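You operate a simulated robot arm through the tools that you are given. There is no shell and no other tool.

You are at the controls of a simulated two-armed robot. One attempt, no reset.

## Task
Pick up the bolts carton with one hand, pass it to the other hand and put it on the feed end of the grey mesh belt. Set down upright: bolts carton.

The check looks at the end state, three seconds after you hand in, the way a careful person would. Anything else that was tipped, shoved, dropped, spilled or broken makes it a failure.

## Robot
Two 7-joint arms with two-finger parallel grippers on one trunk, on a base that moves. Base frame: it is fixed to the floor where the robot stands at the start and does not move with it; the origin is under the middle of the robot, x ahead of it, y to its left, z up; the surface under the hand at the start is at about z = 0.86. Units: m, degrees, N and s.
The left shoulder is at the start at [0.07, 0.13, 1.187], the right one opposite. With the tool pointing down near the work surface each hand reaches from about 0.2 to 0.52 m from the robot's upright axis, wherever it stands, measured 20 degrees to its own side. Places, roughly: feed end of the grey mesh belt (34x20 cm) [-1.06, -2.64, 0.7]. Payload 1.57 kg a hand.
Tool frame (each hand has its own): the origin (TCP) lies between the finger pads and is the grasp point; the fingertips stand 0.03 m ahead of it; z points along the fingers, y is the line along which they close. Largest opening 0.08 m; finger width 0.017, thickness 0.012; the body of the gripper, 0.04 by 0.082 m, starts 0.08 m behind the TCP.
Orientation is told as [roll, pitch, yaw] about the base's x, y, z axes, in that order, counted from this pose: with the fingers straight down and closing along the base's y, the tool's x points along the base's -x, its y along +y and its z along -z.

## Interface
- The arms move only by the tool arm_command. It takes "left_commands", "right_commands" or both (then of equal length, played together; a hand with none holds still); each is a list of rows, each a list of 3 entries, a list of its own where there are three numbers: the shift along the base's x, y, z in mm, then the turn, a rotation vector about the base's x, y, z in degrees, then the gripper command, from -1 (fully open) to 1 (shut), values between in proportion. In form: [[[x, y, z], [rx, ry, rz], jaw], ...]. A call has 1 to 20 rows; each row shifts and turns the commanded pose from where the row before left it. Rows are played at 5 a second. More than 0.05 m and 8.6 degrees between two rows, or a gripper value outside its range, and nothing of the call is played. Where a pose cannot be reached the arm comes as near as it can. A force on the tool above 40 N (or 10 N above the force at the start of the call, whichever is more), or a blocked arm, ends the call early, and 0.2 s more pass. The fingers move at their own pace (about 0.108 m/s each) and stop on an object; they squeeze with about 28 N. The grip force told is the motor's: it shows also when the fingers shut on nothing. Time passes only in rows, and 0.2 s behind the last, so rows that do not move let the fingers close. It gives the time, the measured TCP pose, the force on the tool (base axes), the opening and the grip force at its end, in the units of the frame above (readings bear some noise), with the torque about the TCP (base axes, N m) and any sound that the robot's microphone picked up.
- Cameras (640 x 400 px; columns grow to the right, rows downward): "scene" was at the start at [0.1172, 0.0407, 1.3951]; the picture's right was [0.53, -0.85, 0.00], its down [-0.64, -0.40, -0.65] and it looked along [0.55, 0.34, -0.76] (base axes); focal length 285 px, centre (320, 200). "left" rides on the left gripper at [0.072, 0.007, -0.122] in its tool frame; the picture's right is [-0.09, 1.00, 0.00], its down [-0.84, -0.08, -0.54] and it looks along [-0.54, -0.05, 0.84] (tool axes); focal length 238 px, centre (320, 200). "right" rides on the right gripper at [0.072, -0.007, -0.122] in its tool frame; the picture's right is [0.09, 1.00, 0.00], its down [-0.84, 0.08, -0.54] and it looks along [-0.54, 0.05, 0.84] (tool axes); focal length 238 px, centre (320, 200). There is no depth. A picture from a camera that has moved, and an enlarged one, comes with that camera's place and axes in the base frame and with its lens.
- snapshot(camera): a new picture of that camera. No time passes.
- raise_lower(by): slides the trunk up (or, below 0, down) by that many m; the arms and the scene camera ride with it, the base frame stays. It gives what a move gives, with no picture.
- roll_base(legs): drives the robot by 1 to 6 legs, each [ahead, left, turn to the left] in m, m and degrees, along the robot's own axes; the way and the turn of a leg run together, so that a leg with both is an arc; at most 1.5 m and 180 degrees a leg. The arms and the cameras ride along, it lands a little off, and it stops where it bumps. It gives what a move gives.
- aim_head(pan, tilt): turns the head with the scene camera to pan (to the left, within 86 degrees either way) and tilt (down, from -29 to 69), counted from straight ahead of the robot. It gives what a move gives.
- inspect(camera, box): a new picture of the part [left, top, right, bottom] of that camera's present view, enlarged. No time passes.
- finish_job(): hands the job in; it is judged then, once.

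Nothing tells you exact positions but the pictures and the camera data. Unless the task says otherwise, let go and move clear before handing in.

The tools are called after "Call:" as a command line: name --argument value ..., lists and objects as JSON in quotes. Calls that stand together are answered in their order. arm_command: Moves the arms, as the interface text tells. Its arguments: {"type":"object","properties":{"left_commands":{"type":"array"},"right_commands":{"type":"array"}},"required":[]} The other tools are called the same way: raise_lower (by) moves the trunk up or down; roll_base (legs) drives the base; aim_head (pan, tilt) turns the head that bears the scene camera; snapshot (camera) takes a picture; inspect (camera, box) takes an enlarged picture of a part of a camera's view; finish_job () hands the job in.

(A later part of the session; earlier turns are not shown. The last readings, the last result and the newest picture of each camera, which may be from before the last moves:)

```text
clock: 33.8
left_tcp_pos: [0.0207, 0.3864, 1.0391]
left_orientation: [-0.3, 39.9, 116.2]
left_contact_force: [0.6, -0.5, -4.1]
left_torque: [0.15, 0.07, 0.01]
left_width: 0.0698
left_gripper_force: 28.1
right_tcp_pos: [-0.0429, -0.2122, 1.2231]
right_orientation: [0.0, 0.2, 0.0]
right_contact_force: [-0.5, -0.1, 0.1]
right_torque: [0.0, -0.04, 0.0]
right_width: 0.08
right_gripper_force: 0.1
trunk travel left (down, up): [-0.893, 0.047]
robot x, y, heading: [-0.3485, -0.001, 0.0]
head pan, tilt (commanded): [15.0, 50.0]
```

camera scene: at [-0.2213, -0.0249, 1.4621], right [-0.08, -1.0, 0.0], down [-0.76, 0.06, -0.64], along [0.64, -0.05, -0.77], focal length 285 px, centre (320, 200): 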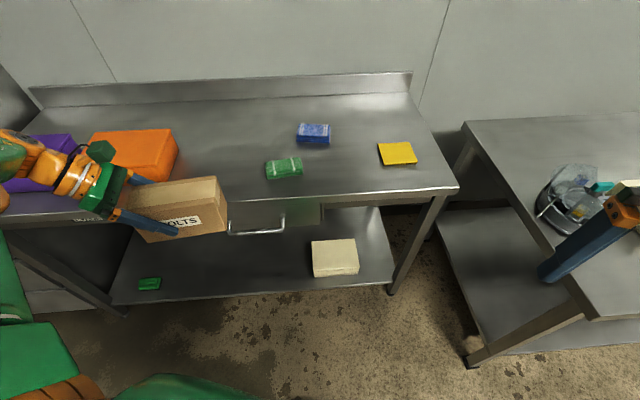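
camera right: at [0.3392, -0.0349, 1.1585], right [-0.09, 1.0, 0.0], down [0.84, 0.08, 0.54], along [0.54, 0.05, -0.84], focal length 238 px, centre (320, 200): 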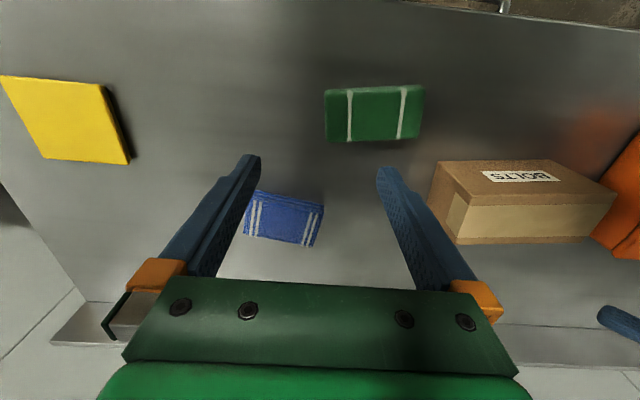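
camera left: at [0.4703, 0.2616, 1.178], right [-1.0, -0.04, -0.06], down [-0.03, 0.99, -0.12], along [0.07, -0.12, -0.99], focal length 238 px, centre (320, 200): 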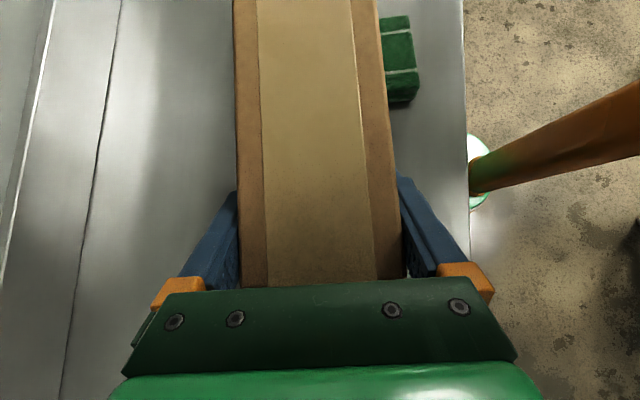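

I'll bring the carton with the left hand to the middle in front of the robot and rotate it toward yaw -25°, so the right hand can reach the free end.

Call:
arm_command --left_commands '[[[-3, -38, 0], [0, 0, -5.7], 1], [[-3, -38, 0], [0, 0, -5.7], 1], [[-3, -38, 0], [0, 0, -5.7], 1], [[-3, -38, 0], [0, 0, -5.7], 1], [[-3, -38, 0], [0, 0, -5.7], 1], [[-3, -38, 0], [0, 0, -5.7], 1], [[-3, -38, 0], [0, 0, -5.7], 1], [[-3, -38, 0], [0, 0, -5.7], 1], [[-3, -38, 0], [0, 0, -5.7], 1], [[0, 0, 0], [0, 0, 0], 1], [[0, 0, 0], [0, 0, 0], 1]]'

Call:
aim_head --pan 0 --tilt 55

Call:
snapshot --camera "scene"

Call:
snapshot --camera "right"

```text
clock: 36.2
left_tcp_pos: [-0.0195, 0.0543, 1.0488]
left_orientation: [-0.2, 40.0, 65.0]
left_contact_force: [-0.4, -0.6, -4.2]
left_torque: [0.07, -0.04, -0.05]
left_width: 0.0698
left_gripper_force: 28.0
left hand out of reach, approached as far as the arm can: row 9
right_tcp_pos: [-0.0424, -0.2102, 1.2241]
right_orientation: [0.1, 0.1, 0.0]
right_contact_force: [-0.4, -0.3, 0.0]
right_torque: [-0.01, 0.0, 0.03]
right_width: 0.0799
right_gripper_force: 0.1
trunk travel left (down, up): [-0.893, 0.047]
robot x, y, heading: [-0.3488, -0.0019, -0.0]
head pan, tilt (commanded): [15.0, 50.0]
```

```text
clock: 37.0
left_tcp_pos: [-0.0179, 0.0541, 1.0497]
left_orientation: [-0.3, 39.9, 65.1]
left_contact_force: [0.1, 0.3, -4.1]
left_torque: [0.1, -0.05, -0.01]
left_width: 0.0701
left_gripper_force: 28.0
right_tcp_pos: [-0.043, -0.2111, 1.2238]
right_orientation: [0.0, 0.0, 0.1]
right_contact_force: [0.5, -0.2, 0.7]
right_torque: [-0.01, -0.01, 0.01]
right_width: 0.0801
right_gripper_force: 0.0
trunk travel left (down, up): [-0.893, 0.047]
robot x, y, heading: [-0.3456, 0.0002, -0.0]
head pan, tilt (commanded): [0.0, 55.0]
```

```text
taken
camera scene: at [-0.2232, -0.0022, 1.4556], right [0.0, -1.0, 0.0], down [-0.82, 0.0, -0.57], along [0.57, 0.0, -0.82], focal length 285 px, centre (320, 200)
```

scene: 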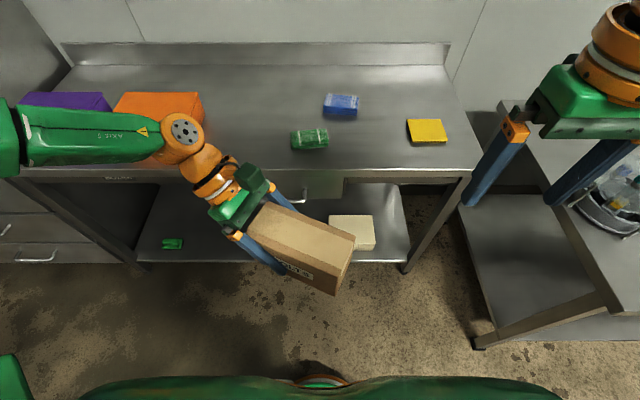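

```text
taken
camera right: at [-0.1152, -0.2169, 1.3468], right [-0.09, 1.0, 0.0], down [0.84, 0.08, 0.54], along [0.54, 0.05, -0.84], focal length 238 px, centre (320, 200)
```

right: 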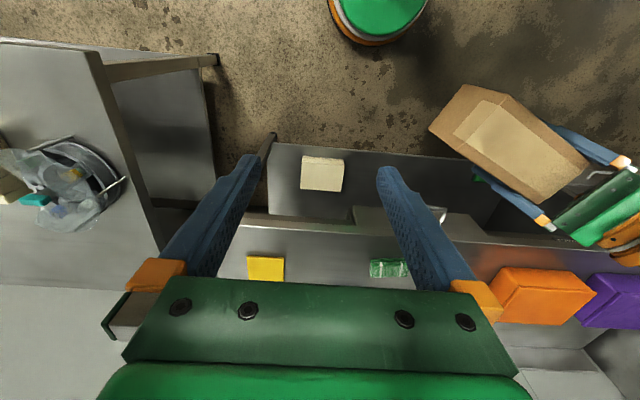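

The carton hangs level from the left hand at yaw -25° in front of me, with the right-hand end free. I'll turn the right hand to the matching yaw with a 20° lean, staying above and to the right of the carton.

Call:
arm_command --right_commands '[[[0, 18, -2.4], [0, 0, 6.5], -1], [[0, 18, -2.4], [0, 0, 6.5], -1], [[0, 18, -2.4], [0, 0, 6.5], -1], [[0, 18, -2.4], [0, 0, 6.5], -1], [[0, 18, -2.4], [0, 0, 6.5], -1], [[0, 18, -2.4], [0, 0, 6.5], -1], [[0, 18, -2.4], [0, 0, 6.5], -1], [[0, 18, -2.4], [0, 0, 6.5], -1], [[0, 18, -2.4], [0, 0, 6.5], -1], [[0, 18, -2.4], [0, 0, 6.5], -1], [[0, 0, 0], [6.04, -2.82, 0], -1], [[0, 0, 0], [6.04, -2.82, 0], -1], [[0, 0, 0], [6.04, -2.82, 0], -1], [[0, 0, 0], [0, 0, 0], -1]]'

Call:
snapshot --camera "scene"

Call:
snapshot --camera "right"

Call:
snapshot --camera "left"

```text
clock: 40.0
left_tcp_pos: [-0.019, 0.0548, 1.0498]
left_orientation: [-0.3, 39.9, 64.9]
left_contact_force: [1.2, -0.6, -4.4]
left_torque: [0.08, -0.05, 0.02]
left_width: 0.0697
left_gripper_force: 27.4
right_tcp_pos: [-0.0434, -0.0304, 1.1994]
right_orientation: [0.0, -20.0, 65.1]
right_contact_force: [0.2, 0.2, -0.4]
right_torque: [0.01, -0.03, -0.02]
right_width: 0.0801
right_gripper_force: 0.1
trunk travel left (down, up): [-0.893, 0.047]
robot x, y, heading: [-0.3477, -0.0028, 0.1]
head pan, tilt (commanded): [0.0, 55.0]
```

```text
taken
camera scene: at [-0.2233, -0.0016, 1.4556], right [0.0, -1.0, 0.0], down [-0.82, 0.0, -0.57], along [0.57, 0.0, -0.82], focal length 285 px, centre (320, 200)
```

scene: 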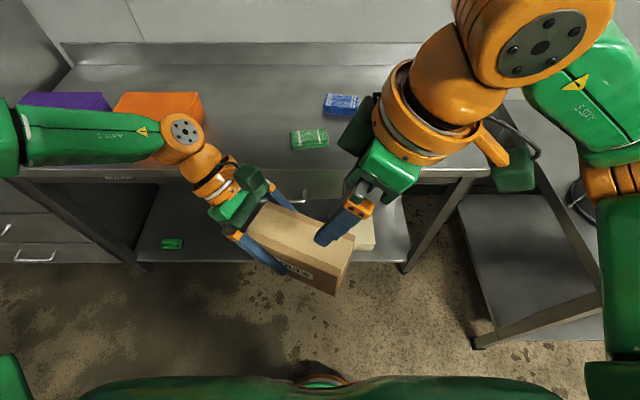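

```text
taken
camera right: at [-0.0836, -0.1316, 1.2905], right [-0.94, 0.34, -0.03], down [0.18, 0.58, 0.8], along [0.29, 0.74, -0.6], focal length 238 px, centre (320, 200)
```

right: 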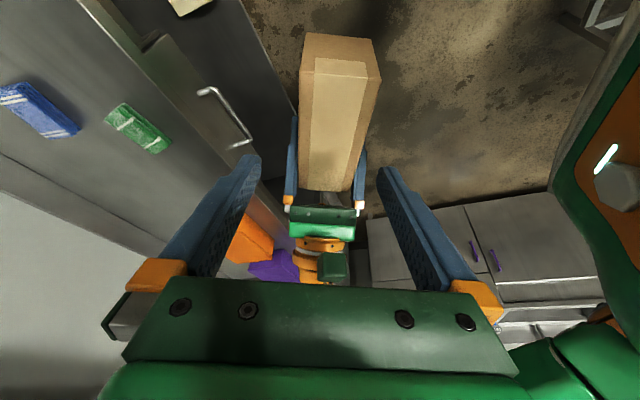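

```text
taken
camera left: at [-0.0138, 0.0777, 1.1883], right [-0.87, 0.48, -0.06], down [0.49, 0.87, -0.12], along [0.0, -0.14, -0.99], focal length 238 px, centre (320, 200)
```

left: 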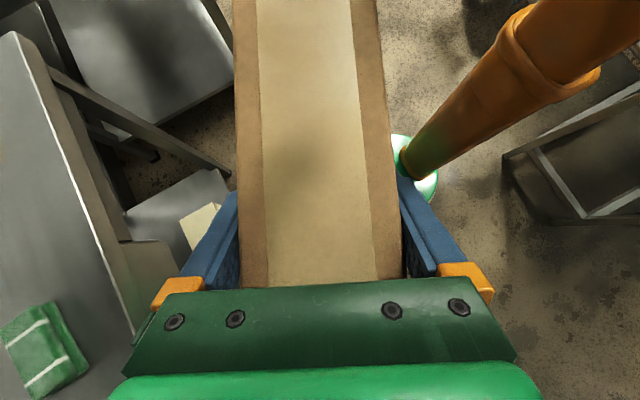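

Both hands line up and nothing touches. I'll zoom in with the right camera to check the alignment before descending.

Call:
inspect --camera "right" --box '[240, 20, 420, 220]'

Call:
inspect --camera "scene" --box '[200, 160, 400, 310]'

```text
2.00 times, centred on (330, 120) of right
camera zoom: at [-0.0836, -0.1316, 1.2905], right [-0.94, 0.34, -0.03], down [0.18, 0.58, 0.8], along [0.29, 0.74, -0.6], focal length 477 px, centre (300, 360)
```

zoom: 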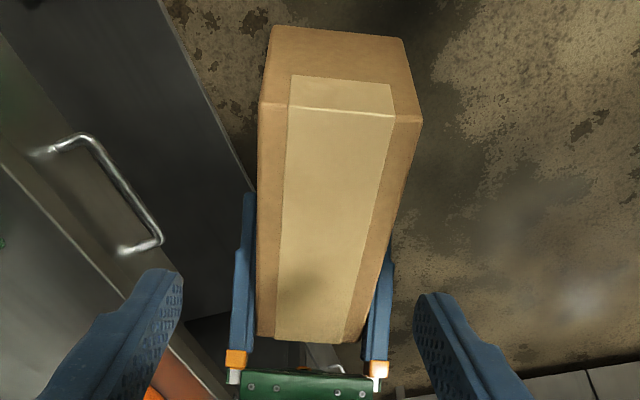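

```text
2.67 times, centred on (300, 235) of scene
camera zoom: at [-0.2233, -0.0016, 1.4556], right [0.0, -1.0, 0.0], down [-0.82, 0.0, -0.57], along [0.57, 0.0, -0.82], focal length 760 px, centre (373, 107)
```

zoom: 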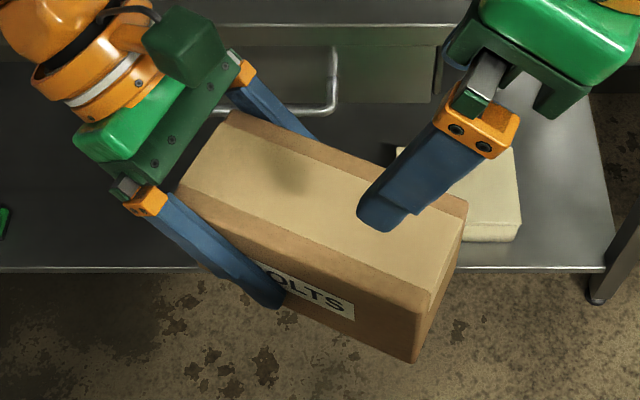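

The camera and both arm readings agree on the carton's mid-plane to within about 2 mm. I'll move the right hand directly above its grasp spot.

Call:
arm_command --right_commands '[[[1, 13, -10], [0, 0, 0], -1], [[1, 13, -10], [0, 0, 0], -1], [[0.5, 12, -15], [0, 0, 0], -1], [[0, 0, 0], [0, 0, 0], -1], [[0, 0, 0], [0, 0, 0], -1]]'

Call:
snapshot --camera "right"

Call:
inspect --camera "scene" --box '[180, 120, 420, 310]'

```text
clock: 41.2
left_tcp_pos: [-0.0195, 0.0555, 1.0497]
left_orientation: [-0.2, 39.9, 65.0]
left_contact_force: [0.7, -0.3, -4.2]
left_torque: [0.12, -0.05, -0.03]
left_width: 0.0698
left_gripper_force: 28.1
right_tcp_pos: [-0.0405, 0.0066, 1.1648]
right_orientation: [0.0, -20.1, 65.0]
right_contact_force: [-0.4, -0.6, -0.9]
right_torque: [-0.01, 0.03, 0.01]
right_width: 0.08
right_gripper_force: 0.1
trunk travel left (down, up): [-0.893, 0.047]
robot x, y, heading: [-0.347, -0.0012, 0.1]
head pan, tilt (commanded): [0.0, 55.0]
```

```text
taken
camera right: at [-0.081, -0.0941, 1.2557], right [-0.94, 0.34, -0.03], down [0.18, 0.58, 0.8], along [0.29, 0.74, -0.61], focal length 238 px, centre (320, 200)
```

right: 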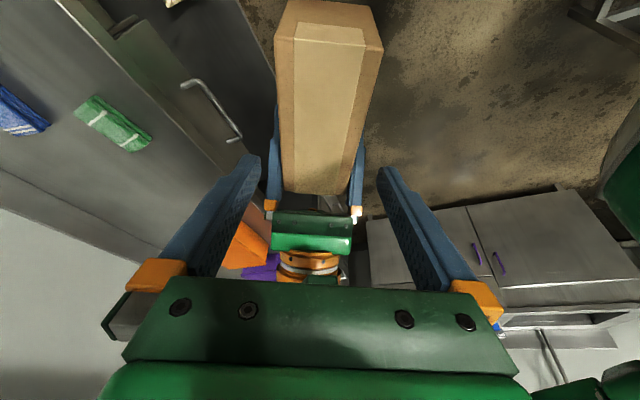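

```text
2.11 times, centred on (300, 215) of scene
camera zoom: at [-0.2234, -0.002, 1.4556], right [0.0, -1.0, 0.0], down [-0.82, 0.0, -0.57], along [0.57, 0.0, -0.82], focal length 600 px, centre (362, 168)
```

zoom: 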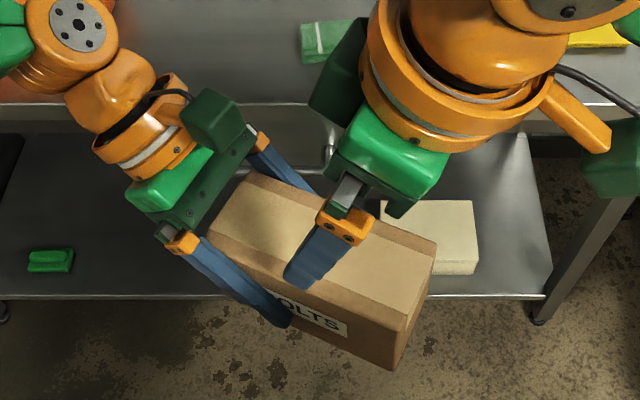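

There is a small block on the right hand's inner side, but it should pass about 5 cm clear of the left camera. I'll descend partway so the fingertips straddle the top edge, then check.

Call:
arm_command --right_commands '[[[0, 0, -15], [0, 0, 0], -1], [[0, 0, -15], [0, 0, 0], -1], [[0, 0, -15], [0, 0, 0], -1], [[0, 0, -10], [0, 0, 0], -1], [[0, 0, 0], [0, 0, 0], -1]]'

Call:
snapshot --camera "right"

Call:
inspect --camera "scene" --box '[180, 120, 420, 310]'

Call:
snapshot --camera "left"

```text
clock: 42.4
left_tcp_pos: [-0.0187, 0.053, 1.05]
left_orientation: [-0.3, 39.9, 64.9]
left_contact_force: [0.3, -1.0, -3.7]
left_torque: [0.08, -0.06, -0.03]
left_width: 0.0701
left_gripper_force: 27.5
right_tcp_pos: [-0.0409, 0.0071, 1.1103]
right_orientation: [-0.1, -20.0, 65.1]
right_contact_force: [0.2, -0.9, 0.4]
right_torque: [0.0, 0.01, -0.03]
right_width: 0.0803
right_gripper_force: 0.1
trunk travel left (down, up): [-0.893, 0.047]
robot x, y, heading: [-0.3482, -0.0003, 0.2]
head pan, tilt (commanded): [0.0, 55.0]
```

```text
taken
camera right: at [-0.0809, -0.0938, 1.2009], right [-0.94, 0.34, -0.03], down [0.18, 0.58, 0.8], along [0.29, 0.74, -0.61], focal length 238 px, centre (320, 200)
```

right: 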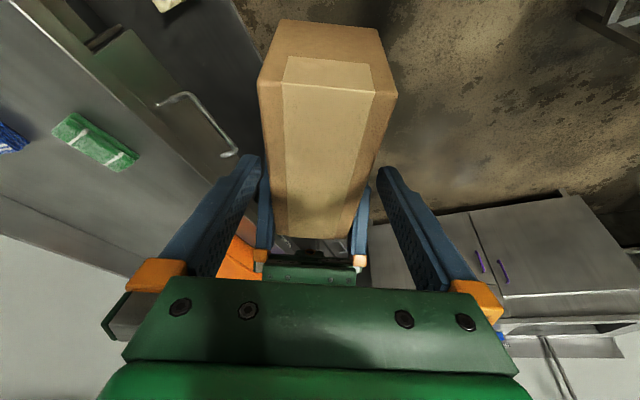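

```text
2.11 times, centred on (300, 215) of scene
camera zoom: at [-0.2233, -0.002, 1.4556], right [0.0, -1.0, 0.0], down [-0.82, 0.0, -0.57], along [0.57, 0.0, -0.82], focal length 600 px, centre (362, 168)
```

zoom: 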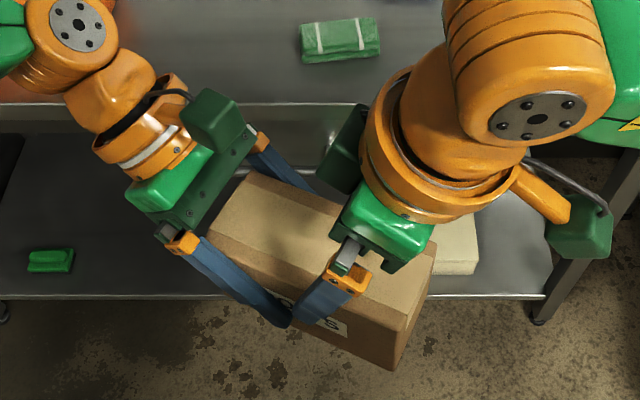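

```text
taken
camera left: at [-0.0139, 0.0774, 1.1884], right [-0.87, 0.48, -0.06], down [0.49, 0.87, -0.12], along [0.0, -0.14, -0.99], focal length 238 px, centre (320, 200)
```

left: 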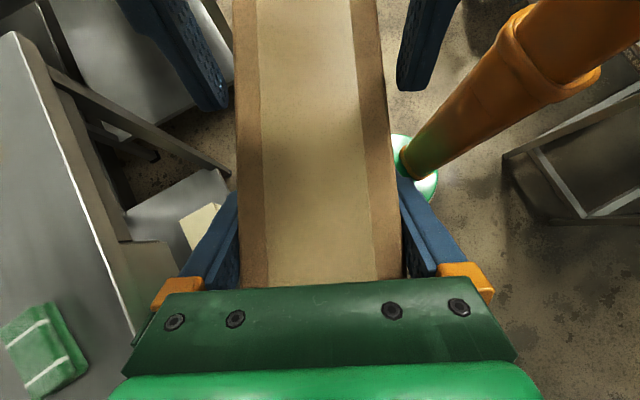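

Both right fingers straddle the carton with a few mm on each side and no contact force. I'll descend the rest of the way.

Call:
arm_command --right_commands '[[[0.3, 0, -14], [0, 0, 0], -1], [[0.3, 0, -14], [0, 0, 0], -1], [[0, 0, -14], [0, 0, 0], -1], [[0, 0, -12], [0, 0, 0], -1], [[0, 0, -12], [0, 0, 0], -1], [[0, 0, 0], [0, 0, 0], -1]]'

Call:
snapshot --camera "right"

Call:
inspect --camera "scene" --box '[180, 120, 420, 310]'

Call:
snapshot --camera "left"

```text
clock: 43.8
left_tcp_pos: [-0.0184, 0.0537, 1.0483]
left_orientation: [-0.4, 39.9, 65.1]
left_contact_force: [-0.4, -1.2, -4.9]
left_torque: [0.12, -0.05, 0.0]
left_width: 0.07
left_gripper_force: 28.2
right_tcp_pos: [-0.0408, 0.0067, 1.0437]
right_orientation: [0.1, -20.1, 65.0]
right_contact_force: [-0.3, -0.8, 0.1]
right_torque: [0.0, 0.03, -0.02]
right_width: 0.08
right_gripper_force: 0.1
trunk travel left (down, up): [-0.893, 0.047]
robot x, y, heading: [-0.3463, 0.0, 0.1]
head pan, tilt (commanded): [0.0, 55.0]
```

```text
taken
camera right: at [-0.0809, -0.094, 1.1341], right [-0.94, 0.34, -0.03], down [0.18, 0.58, 0.8], along [0.29, 0.74, -0.61], focal length 238 px, centre (320, 200)
```

right: 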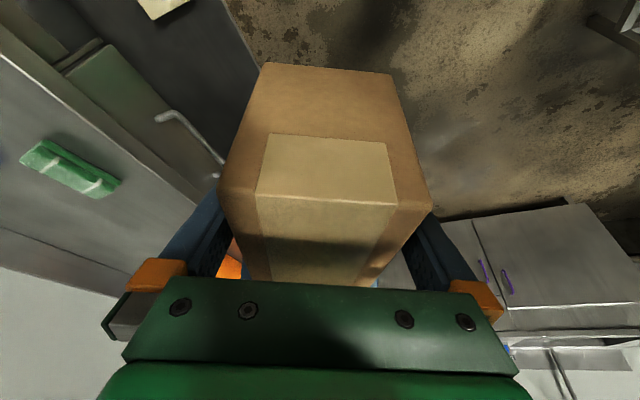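

```text
2.11 times, centred on (300, 215) of scene
camera zoom: at [-0.2233, -0.0019, 1.4556], right [0.0, -1.0, 0.0], down [-0.82, 0.0, -0.57], along [0.57, 0.0, -0.82], focal length 600 px, centre (362, 168)
```

zoom: 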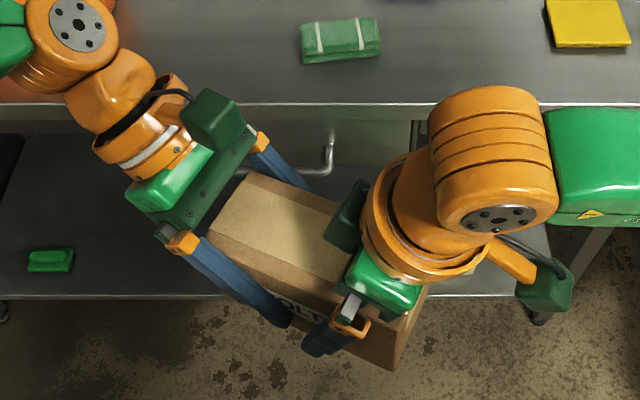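

```text
taken
camera left: at [-0.0139, 0.0775, 1.1883], right [-0.87, 0.48, -0.06], down [0.49, 0.87, -0.12], along [0.0, -0.14, -0.99], focal length 238 px, centre (320, 200)
```

left: 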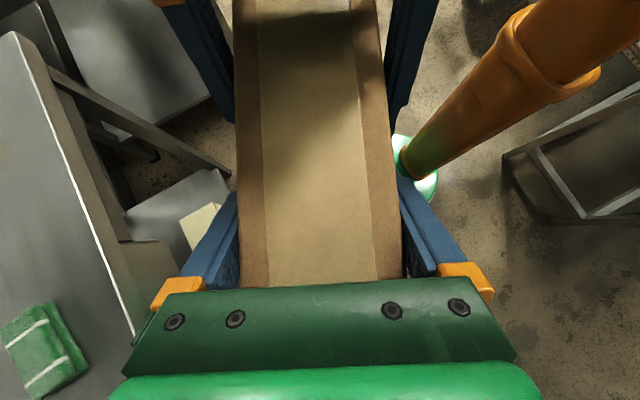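

The right hand is in position around the carton with both fingers clear. I'll close the right gripper while the left keeps holding.

Call:
arm_command --left_commands '[[[0, 0, 0], [0, 0, 0], 1], [[0, 0, 0], [0, 0, 0], 1], [[0, 0, 0], [0, 0, 0], 1], [[0, 0, 0], [0, 0, 0], 1], [[0, 0, 0], [0, 0, 0], 1]]' --right_commands '[[[0, 0, 0], [0, 0, 0], -0.6], [[0, 0, 0], [0, 0, 0], 0], [[0, 0, 0], [0, 0, 0], 1], [[0, 0, 0], [0, 0, 0], 1], [[0, 0, 0], [0, 0, 0], 1]]'

Call:
inspect --camera "scene" --box '[180, 120, 420, 310]'

```text
clock: 45.0
left_tcp_pos: [-0.0185, 0.0543, 1.0498]
left_orientation: [-0.1, 39.9, 65.0]
left_contact_force: [-8.0, 7.4, 4.6]
left_torque: [-0.18, 0.29, -0.82]
left_width: 0.0697
left_gripper_force: 27.8
right_tcp_pos: [-0.0398, 0.0061, 1.043]
right_orientation: [-0.1, -19.9, 65.1]
right_contact_force: [8.5, -7.9, -5.0]
right_torque: [-0.09, -0.09, 0.27]
right_width: 0.07
right_gripper_force: 28.0
trunk travel left (down, up): [-0.893, 0.047]
robot x, y, heading: [-0.3462, 0.0029, -0.1]
head pan, tilt (commanded): [0.0, 55.0]
```

```text
2.11 times, centred on (300, 215) of scene
camera zoom: at [-0.2233, -0.002, 1.4556], right [0.0, -1.0, 0.0], down [-0.82, 0.0, -0.57], along [0.57, 0.0, -0.82], focal length 600 px, centre (362, 168)
```

zoom: 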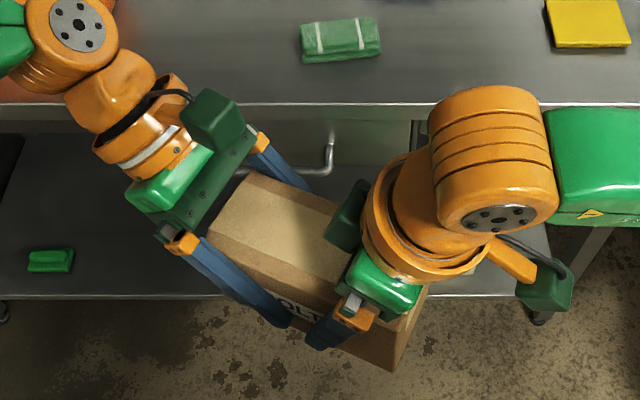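

Both hands hold the carton and push slightly against each other, about 11 N sideways. I'll ease the right hand about 1 mm to relax that before the left lets go.

Call:
arm_command --left_commands '[[[0, 0, 0], [0, 0, 0], 1], [[0, 0, 0], [0, 0, 0], 1], [[0, 0, 0], [0, 0, 0], 1]]' --right_commands '[[[0.5, -0.25, 0], [0, 0, 0], 1], [[0.5, -0.25, 0], [0, 0, 0], 1], [[0, 0, 0], [0, 0, 0], 1]]'

```text
clock: 45.8
left_tcp_pos: [-0.0182, 0.0539, 1.0497]
left_orientation: [-0.3, 40.0, 65.1]
left_contact_force: [-1.5, 9.4, 12.2]
left_torque: [-0.1, 1.41, -0.46]
left_width: 0.07
left_gripper_force: 27.6
right_tcp_pos: [-0.0403, 0.0074, 1.0439]
right_orientation: [0.0, -19.9, 64.9]
right_contact_force: [2.8, -9.7, -12.2]
right_torque: [-0.56, -1.06, 0.2]
right_width: 0.07
right_gripper_force: 28.0
trunk travel left (down, up): [-0.893, 0.047]
robot x, y, heading: [-0.3467, -0.0041, 0.0]
head pan, tilt (commanded): [0.0, 55.0]
```

The residual forces are small internal stress that will release when one hand lets go. The right grip is firm at 28 N, so I'll open the left gripper now.

Call:
arm_command --left_commands '[[[0, 0, 0], [0, 0, 0], -1], [[0, 0, 0], [0, 0, 0], -1], [[0, 0, 0], [0, 0, 0], -1], [[0, 0, 0], [0, 0, 0], -1]]' --right_commands '[[[0, 0, 0], [0, 0, 0], 1], [[0, 0, 0], [0, 0, 0], 1], [[0, 0, 0], [0, 0, 0], 1], [[0, 0, 0], [0, 0, 0], 1]]'

Call:
inspect --camera "scene" --box '[180, 120, 420, 310]'

Call:
snapshot --camera "left"

Call:
snapshot --camera "right"

```text
clock: 46.8
left_tcp_pos: [-0.0178, 0.0543, 1.0497]
left_orientation: [-0.3, 39.9, 65.0]
left_contact_force: [0.6, 0.0, 0.7]
left_torque: [0.0, 0.03, 0.03]
left_width: 0.0799
left_gripper_force: 0.1
right_tcp_pos: [-0.0399, 0.0067, 1.0434]
right_orientation: [-0.1, -20.0, 65.0]
right_contact_force: [0.7, 0.7, 0.3]
right_torque: [-0.08, 0.04, -0.01]
right_width: 0.0697
right_gripper_force: 28.2
trunk travel left (down, up): [-0.893, 0.047]
robot x, y, heading: [-0.3471, -0.0012, -0.3]
head pan, tilt (commanded): [0.0, 55.0]
```

```text
2.11 times, centred on (300, 215) of scene
camera zoom: at [-0.2233, -0.0019, 1.4556], right [0.0, -1.0, 0.0], down [-0.82, 0.0, -0.57], along [0.57, 0.0, -0.82], focal length 600 px, centre (362, 168)
```

zoom: 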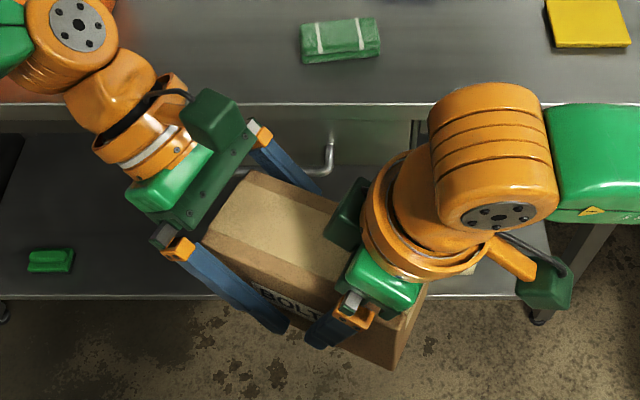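

```text
taken
camera left: at [-0.0139, 0.0775, 1.1884], right [-0.87, 0.48, -0.06], down [0.49, 0.87, -0.12], along [0.0, -0.14, -0.99], focal length 238 px, centre (320, 200)
```

left: 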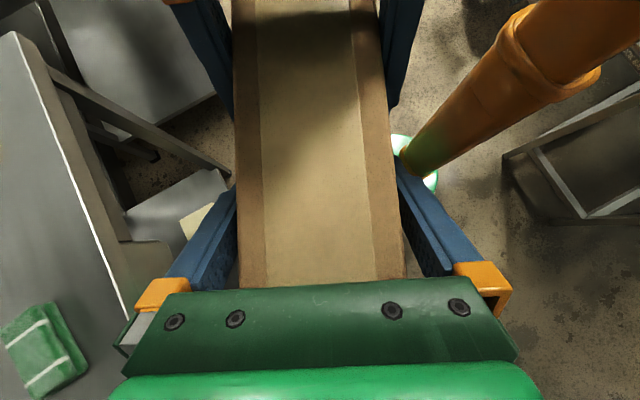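

```text
taken
camera right: at [-0.0798, -0.0941, 1.1348], right [-0.94, 0.34, -0.03], down [0.18, 0.58, 0.8], along [0.29, 0.74, -0.61], focal length 238 px, centre (320, 200)
```

right: 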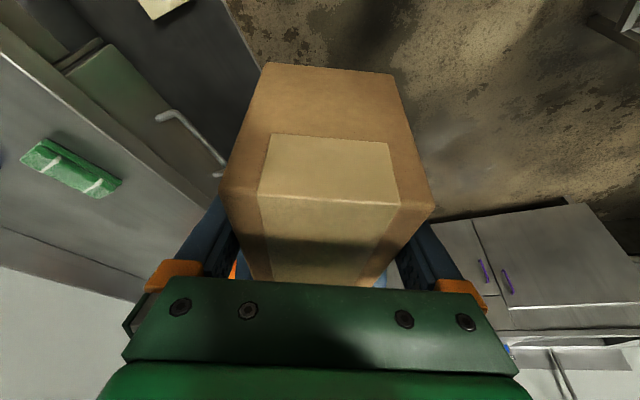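

The left hand is open and the right hand alone holds the carton. I'll take one more reading before withdrawing the left, since the right force reads oddly low.

Call:
arm_command --right_commands '[[[0, 0, 0], [0, 0, 0], 1], [[0, 0, 0], [0, 0, 0], 1]]'

Call:
inspect --camera "left" --box '[120, 140, 520, 340]'

```text
clock: 47.4
left_tcp_pos: [-0.0185, 0.0533, 1.0492]
left_orientation: [-0.2, 39.9, 65.0]
left_contact_force: [-0.3, 0.0, 0.3]
left_torque: [0.01, 0.04, 0.0]
left_width: 0.0797
left_gripper_force: 0.0
right_tcp_pos: [-0.039, 0.0075, 1.0449]
right_orientation: [0.0, -20.0, 65.2]
right_contact_force: [0.0, -0.9, -0.2]
right_torque: [-0.11, 0.05, 0.03]
right_width: 0.0703
right_gripper_force: 28.0
trunk travel left (down, up): [-0.893, 0.047]
robot x, y, heading: [-0.3519, -0.0015, 0.1]
head pan, tilt (commanded): [0.0, 55.0]
```

```text
1.60 times, centred on (320, 240) of left
camera zoom: at [-0.0139, 0.0774, 1.1884], right [-0.87, 0.48, -0.06], down [0.49, 0.87, -0.12], along [0.0, -0.14, -0.99], focal length 381 px, centre (320, 136)
```

zoom: 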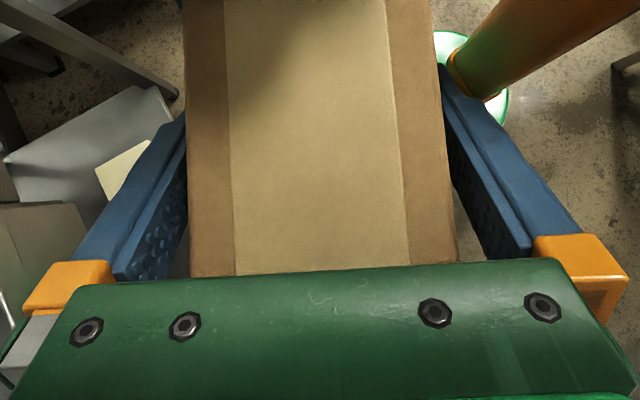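

The torque matches the carton's weight hanging from the right hand, and the left fingers have a gap on both sides. I'll withdraw the left hand along its own finger axis, slowly at first.

Call:
arm_command --left_commands '[[[4.1, 8.7, 11.5], [0, 0, 0], -1], [[4.1, 8.7, 11.5], [0, 0, 0], -1], [[0, 0, 0], [0, 0, 0], -1]]'

Call:
snapshot --camera "left"

```text
clock: 48.2
left_tcp_pos: [-0.0089, 0.0714, 1.0718]
left_orientation: [-0.2, 39.9, 64.9]
left_contact_force: [0.0, 0.2, -0.2]
left_torque: [0.0, 0.0, 0.02]
left_width: 0.0801
left_gripper_force: 0.0
right_tcp_pos: [-0.0398, 0.0067, 1.0436]
right_orientation: [-0.1, -20.0, 65.0]
right_contact_force: [-0.5, 0.5, -0.1]
right_torque: [-0.07, 0.02, 0.02]
right_width: 0.07
right_gripper_force: 27.9
trunk travel left (down, up): [-0.893, 0.047]
robot x, y, heading: [-0.345, -0.0014, 0.3]
head pan, tilt (commanded): [0.0, 55.0]
```

```text
taken
camera left: at [-0.0047, 0.0943, 1.2106], right [-0.87, 0.48, -0.06], down [0.49, 0.87, -0.12], along [-0.01, -0.14, -0.99], focal length 238 px, centre (320, 200)
```

left: 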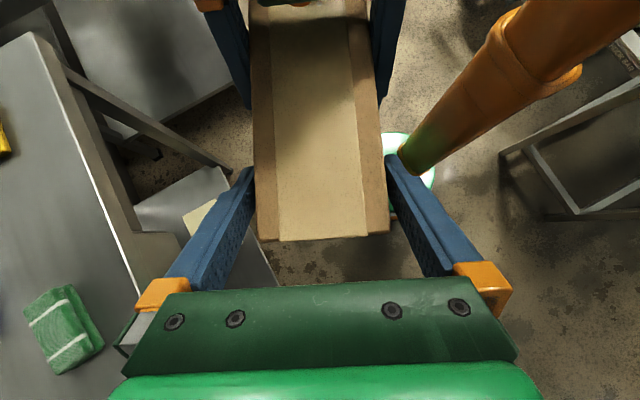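

Free of contact so far, and the carton stays put in the right hand. I'll continue withdrawing the left hand well clear.

Call:
arm_command --left_commands '[[[5.4, 11.7, 15.3], [0, 0, 0], -1], [[5.4, 11.7, 15.3], [0, 0, 0], -1], [[5.4, 11.7, 15.3], [0, 0, 0], -1], [[5.4, 11.7, 15.3], [0, 0, 0], -1], [[0, 30, 5], [0, 0, 0], -1], [[0, 30, 5], [0, 0, 0], -1], [[0, 30, 5], [0, 0, 0], -1], [[0, 0, 0], [0, 0, 0], -1]]'

Call:
snapshot --camera "scene"

Call:
snapshot --camera "right"

```text
clock: 50.0
left_tcp_pos: [0.0124, 0.209, 1.148]
left_orientation: [-0.2, 39.9, 65.0]
left_contact_force: [0.2, 0.0, 0.2]
left_torque: [-0.02, -0.03, 0.02]
left_width: 0.0801
left_gripper_force: 0.0
right_tcp_pos: [-0.0394, 0.0076, 1.0439]
right_orientation: [-0.1, -20.1, 65.1]
right_contact_force: [-0.1, 0.4, -0.4]
right_torque: [-0.07, 0.06, -0.02]
right_width: 0.0698
right_gripper_force: 27.9
trunk travel left (down, up): [-0.893, 0.047]
robot x, y, heading: [-0.3483, -0.0032, 0.2]
head pan, tilt (commanded): [0.0, 55.0]
```

```text
taken
camera scene: at [-0.2233, -0.0021, 1.4556], right [0.0, -1.0, 0.0], down [-0.82, 0.0, -0.57], along [0.57, 0.0, -0.82], focal length 285 px, centre (320, 200)
```

scene: 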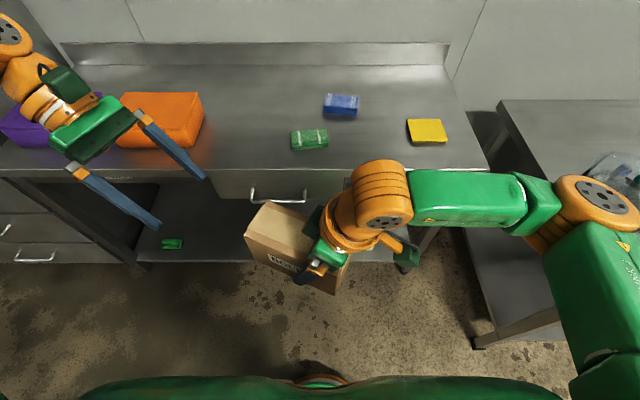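

```text
taken
camera right: at [-0.0798, -0.0942, 1.1348], right [-0.94, 0.34, -0.03], down [0.18, 0.58, 0.8], along [0.29, 0.74, -0.61], focal length 238 px, centre (320, 200)
```

right: 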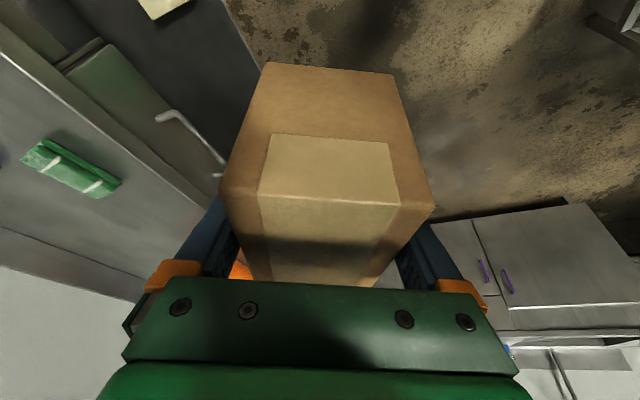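

The pass is done and the right hand holds the carton level. I'll tuck the left hand back to its compact starting pose before driving.

Call:
arm_command --left_commands '[[[-5, 4, 6], [7.25, -3.38, 0], -1], [[-5, 4, 6], [7.25, -3.38, 0], -1], [[-5, 4, 6], [7.25, -3.38, 0], -1], [[-5, 4, 6], [7.25, -3.38, 0], -1], [[-5, 4, 6], [7.25, -3.38, 0], -1], [[-15, 2, 3], [0, 0, -8.1], -1], [[-15, 2, 3], [0, 0, -8.1], -1], [[-15, 2, 3], [0, 0, -8.1], -1], [[-15, 2, 3], [0, 0, -8.1], -1], [[-15, 2, 3], [0, 0, -8.1], -1], [[-15, 2, 3], [0, 0, -8.1], -1], [[-15, 2, 3], [0, 0, -8.1], -1], [[-15, 2, 3], [0, 0, -8.1], -1], [[0, 0, 0], [0, 0, 0], -1]]'

Call:
snapshot --camera "scene"

```text
clock: 53.0
left_tcp_pos: [-0.1337, 0.2434, 1.2008]
left_orientation: [-0.2, 0.0, 0.0]
left_contact_force: [-0.3, 0.4, -0.8]
left_torque: [0.04, -0.01, -0.01]
left_width: 0.0802
left_gripper_force: 0.1
right_tcp_pos: [-0.0397, 0.0069, 1.0445]
right_orientation: [0.0, -20.0, 64.9]
right_contact_force: [-0.6, -0.2, 0.4]
right_torque: [-0.07, 0.05, 0.0]
right_width: 0.07
right_gripper_force: 28.3
trunk travel left (down, up): [-0.893, 0.047]
robot x, y, heading: [-0.3482, -0.002, 0.0]
head pan, tilt (commanded): [0.0, 55.0]
```

```text
taken
camera scene: at [-0.2233, -0.002, 1.4556], right [0.0, -1.0, 0.0], down [-0.82, 0.0, -0.57], along [0.57, 0.0, -0.82], focal length 285 px, centre (320, 200)
```

scene: 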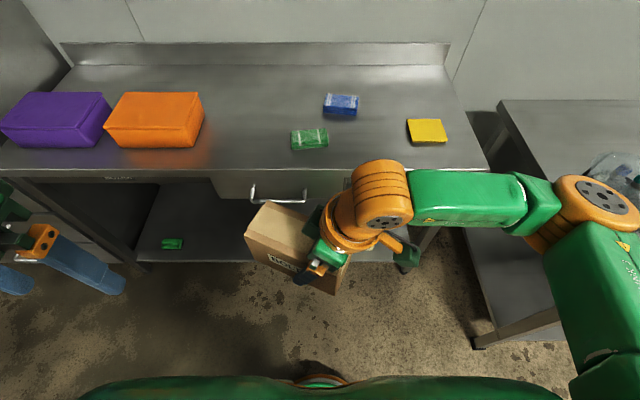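

Now I'll drive: back another 25 cm, turn right to face -y down the aisle, and then look at the belt.

Call:
roll_base --legs '[[-0.25, 0, 0], [0, 0, -90]]'

Call:
aim_head --pan 0 --tilt 25

Call:
snapshot --camera "scene"

```text
clock: 58.6
left_tcp_pos: [-0.3522, -0.2175, 1.2027]
left_orientation: [-0.2, -0.1, -90.3]
left_contact_force: [0.6, 0.3, 0.0]
left_torque: [-0.03, -0.01, -0.01]
left_width: 0.0801
left_gripper_force: 0.0
right_tcp_pos: [-0.5893, -0.3089, 1.044]
right_orientation: [0.0, -20.0, -25.5]
right_contact_force: [0.3, -0.6, -4.1]
right_torque: [0.04, 0.04, 0.0]
right_width: 0.0699
right_gripper_force: 27.5
trunk travel left (down, up): [-0.893, 0.047]
robot x, y, heading: [-0.5934, -0.0007, -90.3]
head pan, tilt (commanded): [0.0, 55.0]
```

```text
clock: 59.6
left_tcp_pos: [-0.3508, -0.2187, 1.202]
left_orientation: [-0.1, -0.1, -90.4]
left_contact_force: [0.1, -0.4, 0.0]
left_torque: [0.02, 0.03, 0.01]
left_width: 0.0798
left_gripper_force: 0.1
right_tcp_pos: [-0.5886, -0.3096, 1.043]
right_orientation: [0.0, -20.0, -25.4]
right_contact_force: [0.2, 1.0, -3.5]
right_torque: [0.05, 0.07, 0.01]
right_width: 0.0699
right_gripper_force: 28.0
trunk travel left (down, up): [-0.893, 0.047]
robot x, y, heading: [-0.5918, -0.0033, -90.5]
head pan, tilt (commanded): [0.0, 25.0]
```

```text
taken
camera scene: at [-0.5955, -0.145, 1.4995], right [-1.0, 0.01, 0.0], down [0.0, 0.42, -0.91], along [-0.01, -0.91, -0.42], focal length 285 px, centre (320, 200)
```

scene: 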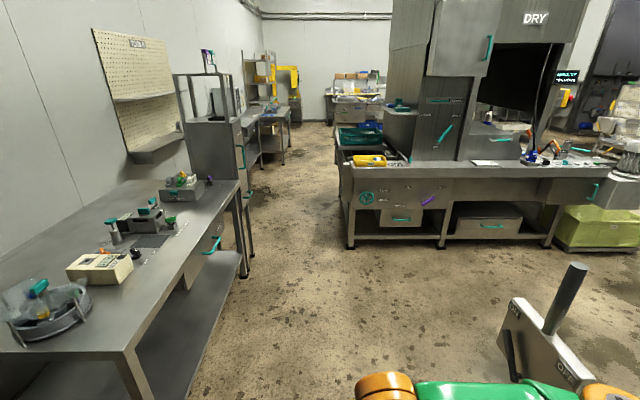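

The aisle ahead is visible, but there is something close on the right with a lever. I'll look that way before driving.

Call:
aim_head --pan -50 --tilt 40

Call:
snapshot --camera "scene"

```text
clock: 60.8
left_tcp_pos: [-0.3505, -0.217, 1.2022]
left_orientation: [-0.2, 0.0, -90.3]
left_contact_force: [0.0, 0.2, -1.2]
left_torque: [-0.01, -0.02, 0.03]
left_width: 0.0801
left_gripper_force: 0.0
right_tcp_pos: [-0.5891, -0.3085, 1.0444]
right_orientation: [0.0, -20.0, -25.4]
right_contact_force: [-0.1, -0.5, -4.1]
right_torque: [0.04, 0.12, -0.01]
right_width: 0.0699
right_gripper_force: 27.7
trunk travel left (down, up): [-0.893, 0.047]
robot x, y, heading: [-0.594, 0.0036, -90.4]
head pan, tilt (commanded): [-50.0, 40.0]
```

```text
taken
camera scene: at [-0.6602, -0.1072, 1.4763], right [-0.64, 0.77, 0.0], down [0.49, 0.41, -0.77], along [-0.59, -0.49, -0.64], focal length 285 px, centre (320, 200)
```

scene: 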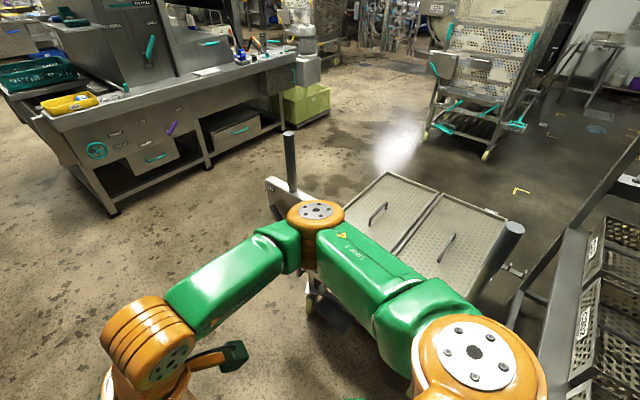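

There's a cart about 30 cm beyond my right elbow, and the aisle straight ahead is clear. I'll drive ahead along the aisle toward the belt.

Call:
roll_base --legs '[[1.3, 0.03, 0.4]]'

Call:
aim_head --pan -25 --tilt 30

Call:
snapshot --camera "scene"

```text
clock: 67.3
left_tcp_pos: [-0.3343, -1.5218, 1.2024]
left_orientation: [-0.2, -0.1, -90.2]
left_contact_force: [-0.4, -0.1, -0.3]
left_torque: [-0.01, 0.0, 0.01]
left_width: 0.0798
left_gripper_force: 0.0
right_tcp_pos: [-0.5729, -1.6124, 1.0447]
right_orientation: [-0.1, -20.1, -25.6]
right_contact_force: [0.0, -0.6, -4.1]
right_torque: [0.04, 0.07, 0.0]
right_width: 0.07
right_gripper_force: 28.1
trunk travel left (down, up): [-0.893, 0.047]
robot x, y, heading: [-0.5772, -1.3037, -90.6]
head pan, tilt (commanded): [-50.0, 40.0]
```

```text
clock: 68.2
left_tcp_pos: [-0.3345, -1.5232, 1.2012]
left_orientation: [-0.2, 0.1, -90.5]
left_contact_force: [0.2, 0.4, 0.3]
left_torque: [-0.01, 0.02, -0.01]
left_width: 0.0799
left_gripper_force: 0.1
right_tcp_pos: [-0.5714, -1.6133, 1.044]
right_orientation: [0.0, -20.1, -25.6]
right_contact_force: [0.9, -0.6, -4.0]
right_torque: [0.03, 0.09, -0.01]
right_width: 0.0697
right_gripper_force: 28.1
trunk travel left (down, up): [-0.893, 0.047]
robot x, y, heading: [-0.5775, -1.3054, -90.5]
head pan, tilt (commanded): [-25.0, 30.0]
```

```text
taken
camera scene: at [-0.616, -1.4382, 1.4916], right [-0.9, 0.43, 0.0], down [0.22, 0.45, -0.87], along [-0.37, -0.78, -0.5], focal length 285 px, centre (320, 200)
```

scene: 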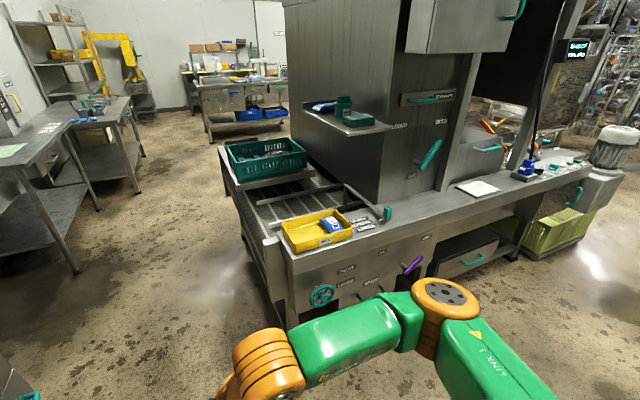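

The belt's feed end is now well in view, with the yellow HELD tray on the near rail and a teal basket on the far plate. I'll zoom in on it.

Call:
inspect --camera "scene" --box '[210, 120, 410, 260]'

Call:
inspect --camera "scene" --box '[230, 165, 350, 245]'

```text
2.86 times, centred on (310, 190) of scene
camera zoom: at [-0.616, -1.4382, 1.4916], right [-0.9, 0.43, 0.0], down [0.22, 0.45, -0.87], along [-0.37, -0.78, -0.5], focal length 814 px, centre (349, 229)
```

zoom: 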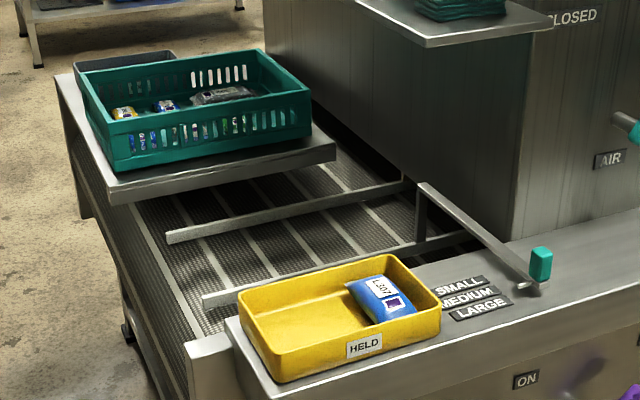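

```text
5.00 times, centred on (290, 205) of scene
camera zoom: at [-0.616, -1.4382, 1.4916], right [-0.9, 0.43, 0.0], down [0.22, 0.45, -0.87], along [-0.37, -0.78, -0.5], focal length 1425 px, centre (470, 175)
```

zoom: 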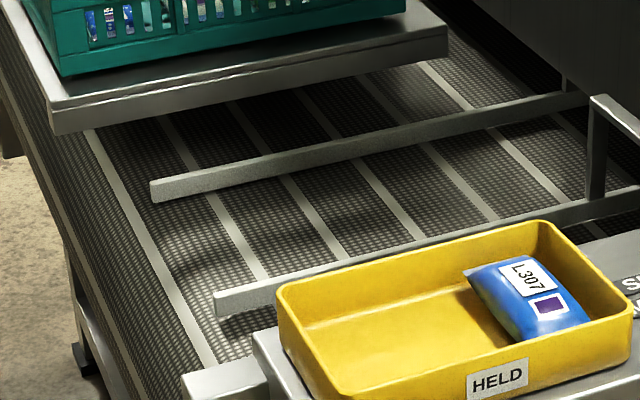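

The target lane lies between two low guide rails at y ≈ -2.51 and -2.745, with x from about -0.89 to -1.23, and it is empty. I'll approach from the open end, facing -x. First I'll turn the right hand, so the carton points straight ahead of me with the fingers leaning forward.

Call:
arm_command --right_commands '[[[-16.8, -3.9, 0], [0, 0, -8.1], 1], [[-16.8, -3.9, 0], [0, 0, -8.1], 1], [[-16.8, -3.9, 0], [0, 0, -8.1], 1], [[-16.8, -3.9, 0], [0, 0, -8.1], 1], [[-16.8, -3.9, 0], [0, 0, -8.1], 1], [[-16.8, -3.9, 0], [0, 0, -8.1], 1], [[-16.8, -3.9, 0], [0, 0, -8.1], 1], [[-16.8, -3.9, 0], [0, 0, -8.1], 1], [[0, 0, 0], [0, 0, 0], 1], [[0, 0, 0], [0, 0, 0], 1]]'

Call:
aim_head --pan -10 --tilt 50

Call:
snapshot --camera "scene"

```text
clock: 70.4
left_tcp_pos: [-0.3339, -1.5234, 1.2022]
left_orientation: [-0.2, -0.1, -90.4]
left_contact_force: [0.0, 0.0, -0.5]
left_torque: [-0.02, 0.0, 0.0]
left_width: 0.0799
left_gripper_force: 0.0
right_tcp_pos: [-0.7057, -1.6457, 1.0433]
right_orientation: [0.1, -19.9, -90.5]
right_contact_force: [0.1, 0.2, -3.2]
right_torque: [0.1, 0.03, 0.01]
right_width: 0.0699
right_gripper_force: 28.1
trunk travel left (down, up): [-0.893, 0.047]
robot x, y, heading: [-0.5727, -1.3079, -91.0]
head pan, tilt (commanded): [-25.0, 30.0]
```

```text
clock: 71.2
left_tcp_pos: [-0.3337, -1.5219, 1.2022]
left_orientation: [-0.2, -0.2, -90.5]
left_contact_force: [-0.1, -0.2, 0.8]
left_torque: [0.01, -0.01, -0.03]
left_width: 0.0802
left_gripper_force: 0.1
right_tcp_pos: [-0.7067, -1.6457, 1.0433]
right_orientation: [0.0, -19.8, -90.5]
right_contact_force: [0.3, -0.4, -3.9]
right_torque: [0.11, 0.0, 0.01]
right_width: 0.07
right_gripper_force: 28.2
trunk travel left (down, up): [-0.893, 0.047]
robot x, y, heading: [-0.5763, -1.3025, -90.7]
head pan, tilt (commanded): [-10.0, 50.0]
```

```text
taken
camera scene: at [-0.5916, -1.4323, 1.4622], right [-0.98, 0.18, 0.0], down [0.14, 0.75, -0.64], along [-0.12, -0.63, -0.77], focal length 285 px, centre (320, 200)
```

scene: 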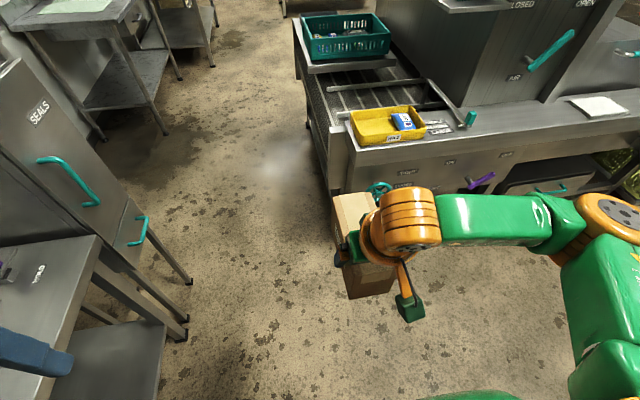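

The carton is aligned ahead of the robot. The cabinet on the left narrows the aisle, so I'll turn to face -x here first and check before strafing to the belt.

Call:
roll_base --legs '[[0, 0, -89.3]]'

Call:
aim_head --pan 60 --tilt 35

Call:
snapshot --camera "scene"

```text
clock: 75.4
left_tcp_pos: [-0.7924, -1.5514, 1.204]
left_orientation: [-0.2, -0.1, -179.8]
left_contact_force: [0.2, 0.3, -0.6]
left_torque: [-0.03, -0.01, 0.01]
left_width: 0.0801
left_gripper_force: 0.0
right_tcp_pos: [-0.9188, -1.1809, 1.0433]
right_orientation: [0.0, -19.8, -179.8]
right_contact_force: [-0.5, -0.4, -3.9]
right_torque: [0.02, -0.08, 0.0]
right_width: 0.0701
right_gripper_force: 28.2
trunk travel left (down, up): [-0.893, 0.047]
robot x, y, heading: [-0.5774, -1.306, -179.9]
head pan, tilt (commanded): [-10.0, 50.0]
```

```text
clock: 76.8
left_tcp_pos: [-0.7923, -1.5521, 1.2014]
left_orientation: [-0.2, 0.0, -179.9]
left_contact_force: [-0.2, 0.9, -0.3]
left_torque: [-0.01, -0.01, 0.03]
left_width: 0.0801
left_gripper_force: 0.1
right_tcp_pos: [-0.9181, -1.1813, 1.0436]
right_orientation: [0.0, -19.9, -179.8]
right_contact_force: [0.2, 0.1, -4.5]
right_torque: [-0.03, -0.06, 0.01]
right_width: 0.0699
right_gripper_force: 28.0
trunk travel left (down, up): [-0.893, 0.047]
robot x, y, heading: [-0.576, -1.3018, -180.1]
head pan, tilt (commanded): [60.0, 35.0]
```

```text
taken
camera scene: at [-0.6717, -1.3815, 1.4838], right [-0.87, 0.5, 0.0], down [0.29, 0.5, -0.82], along [-0.41, -0.71, -0.57], focal length 285 px, centre (320, 200)
```

scene: 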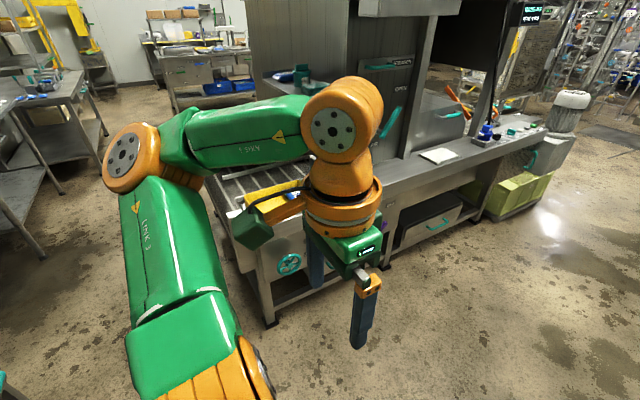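

Facing -x now with the carton ahead on my right side. I'll strafe left toward the belt in two stages, backing slightly to keep clear of the machine's corner.

Call:
roll_base --legs '[[-0.07, 0.75, 0]]'

Call:
aim_head --pan 30 --tilt 40

Call:
snapshot --camera "scene"

```text
clock: 80.9
left_tcp_pos: [-0.7216, -2.2995, 1.2028]
left_orientation: [-0.1, 0.1, -179.8]
left_contact_force: [-0.1, 0.6, -0.8]
left_torque: [0.01, -0.01, -0.02]
left_width: 0.0802
left_gripper_force: 0.0
right_tcp_pos: [-0.8476, -1.9287, 1.0428]
right_orientation: [0.1, -19.9, -179.8]
right_contact_force: [0.3, 0.2, -3.7]
right_torque: [0.01, -0.08, 0.02]
right_width: 0.0698
right_gripper_force: 28.1
trunk travel left (down, up): [-0.893, 0.047]
robot x, y, heading: [-0.5106, -2.0558, -179.5]
head pan, tilt (commanded): [60.0, 35.0]
```

```text
clock: 81.9
left_tcp_pos: [-0.7219, -2.3011, 1.2015]
left_orientation: [-0.2, -0.1, -179.8]
left_contact_force: [-0.1, -0.3, 0.4]
left_torque: [0.01, 0.01, 0.01]
left_width: 0.08
left_gripper_force: 0.2
right_tcp_pos: [-0.8488, -1.9304, 1.0436]
right_orientation: [0.0, -20.0, -179.7]
right_contact_force: [0.2, -0.4, -4.7]
right_torque: [-0.01, -0.09, 0.01]
right_width: 0.07
right_gripper_force: 28.3
trunk travel left (down, up): [-0.893, 0.047]
robot x, y, heading: [-0.5053, -2.0527, -179.9]
head pan, tilt (commanded): [30.0, 40.0]
```

```text
taken
camera scene: at [-0.6309, -2.0976, 1.4763], right [-0.5, 0.86, 0.0], down [0.56, 0.32, -0.77], along [-0.66, -0.38, -0.64], focal length 285 px, centre (320, 200)
```

scene: 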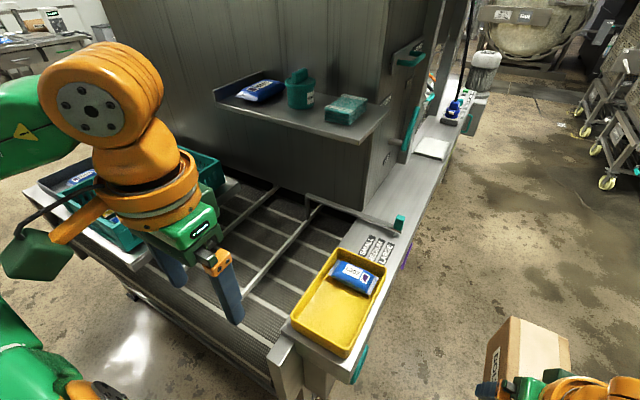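

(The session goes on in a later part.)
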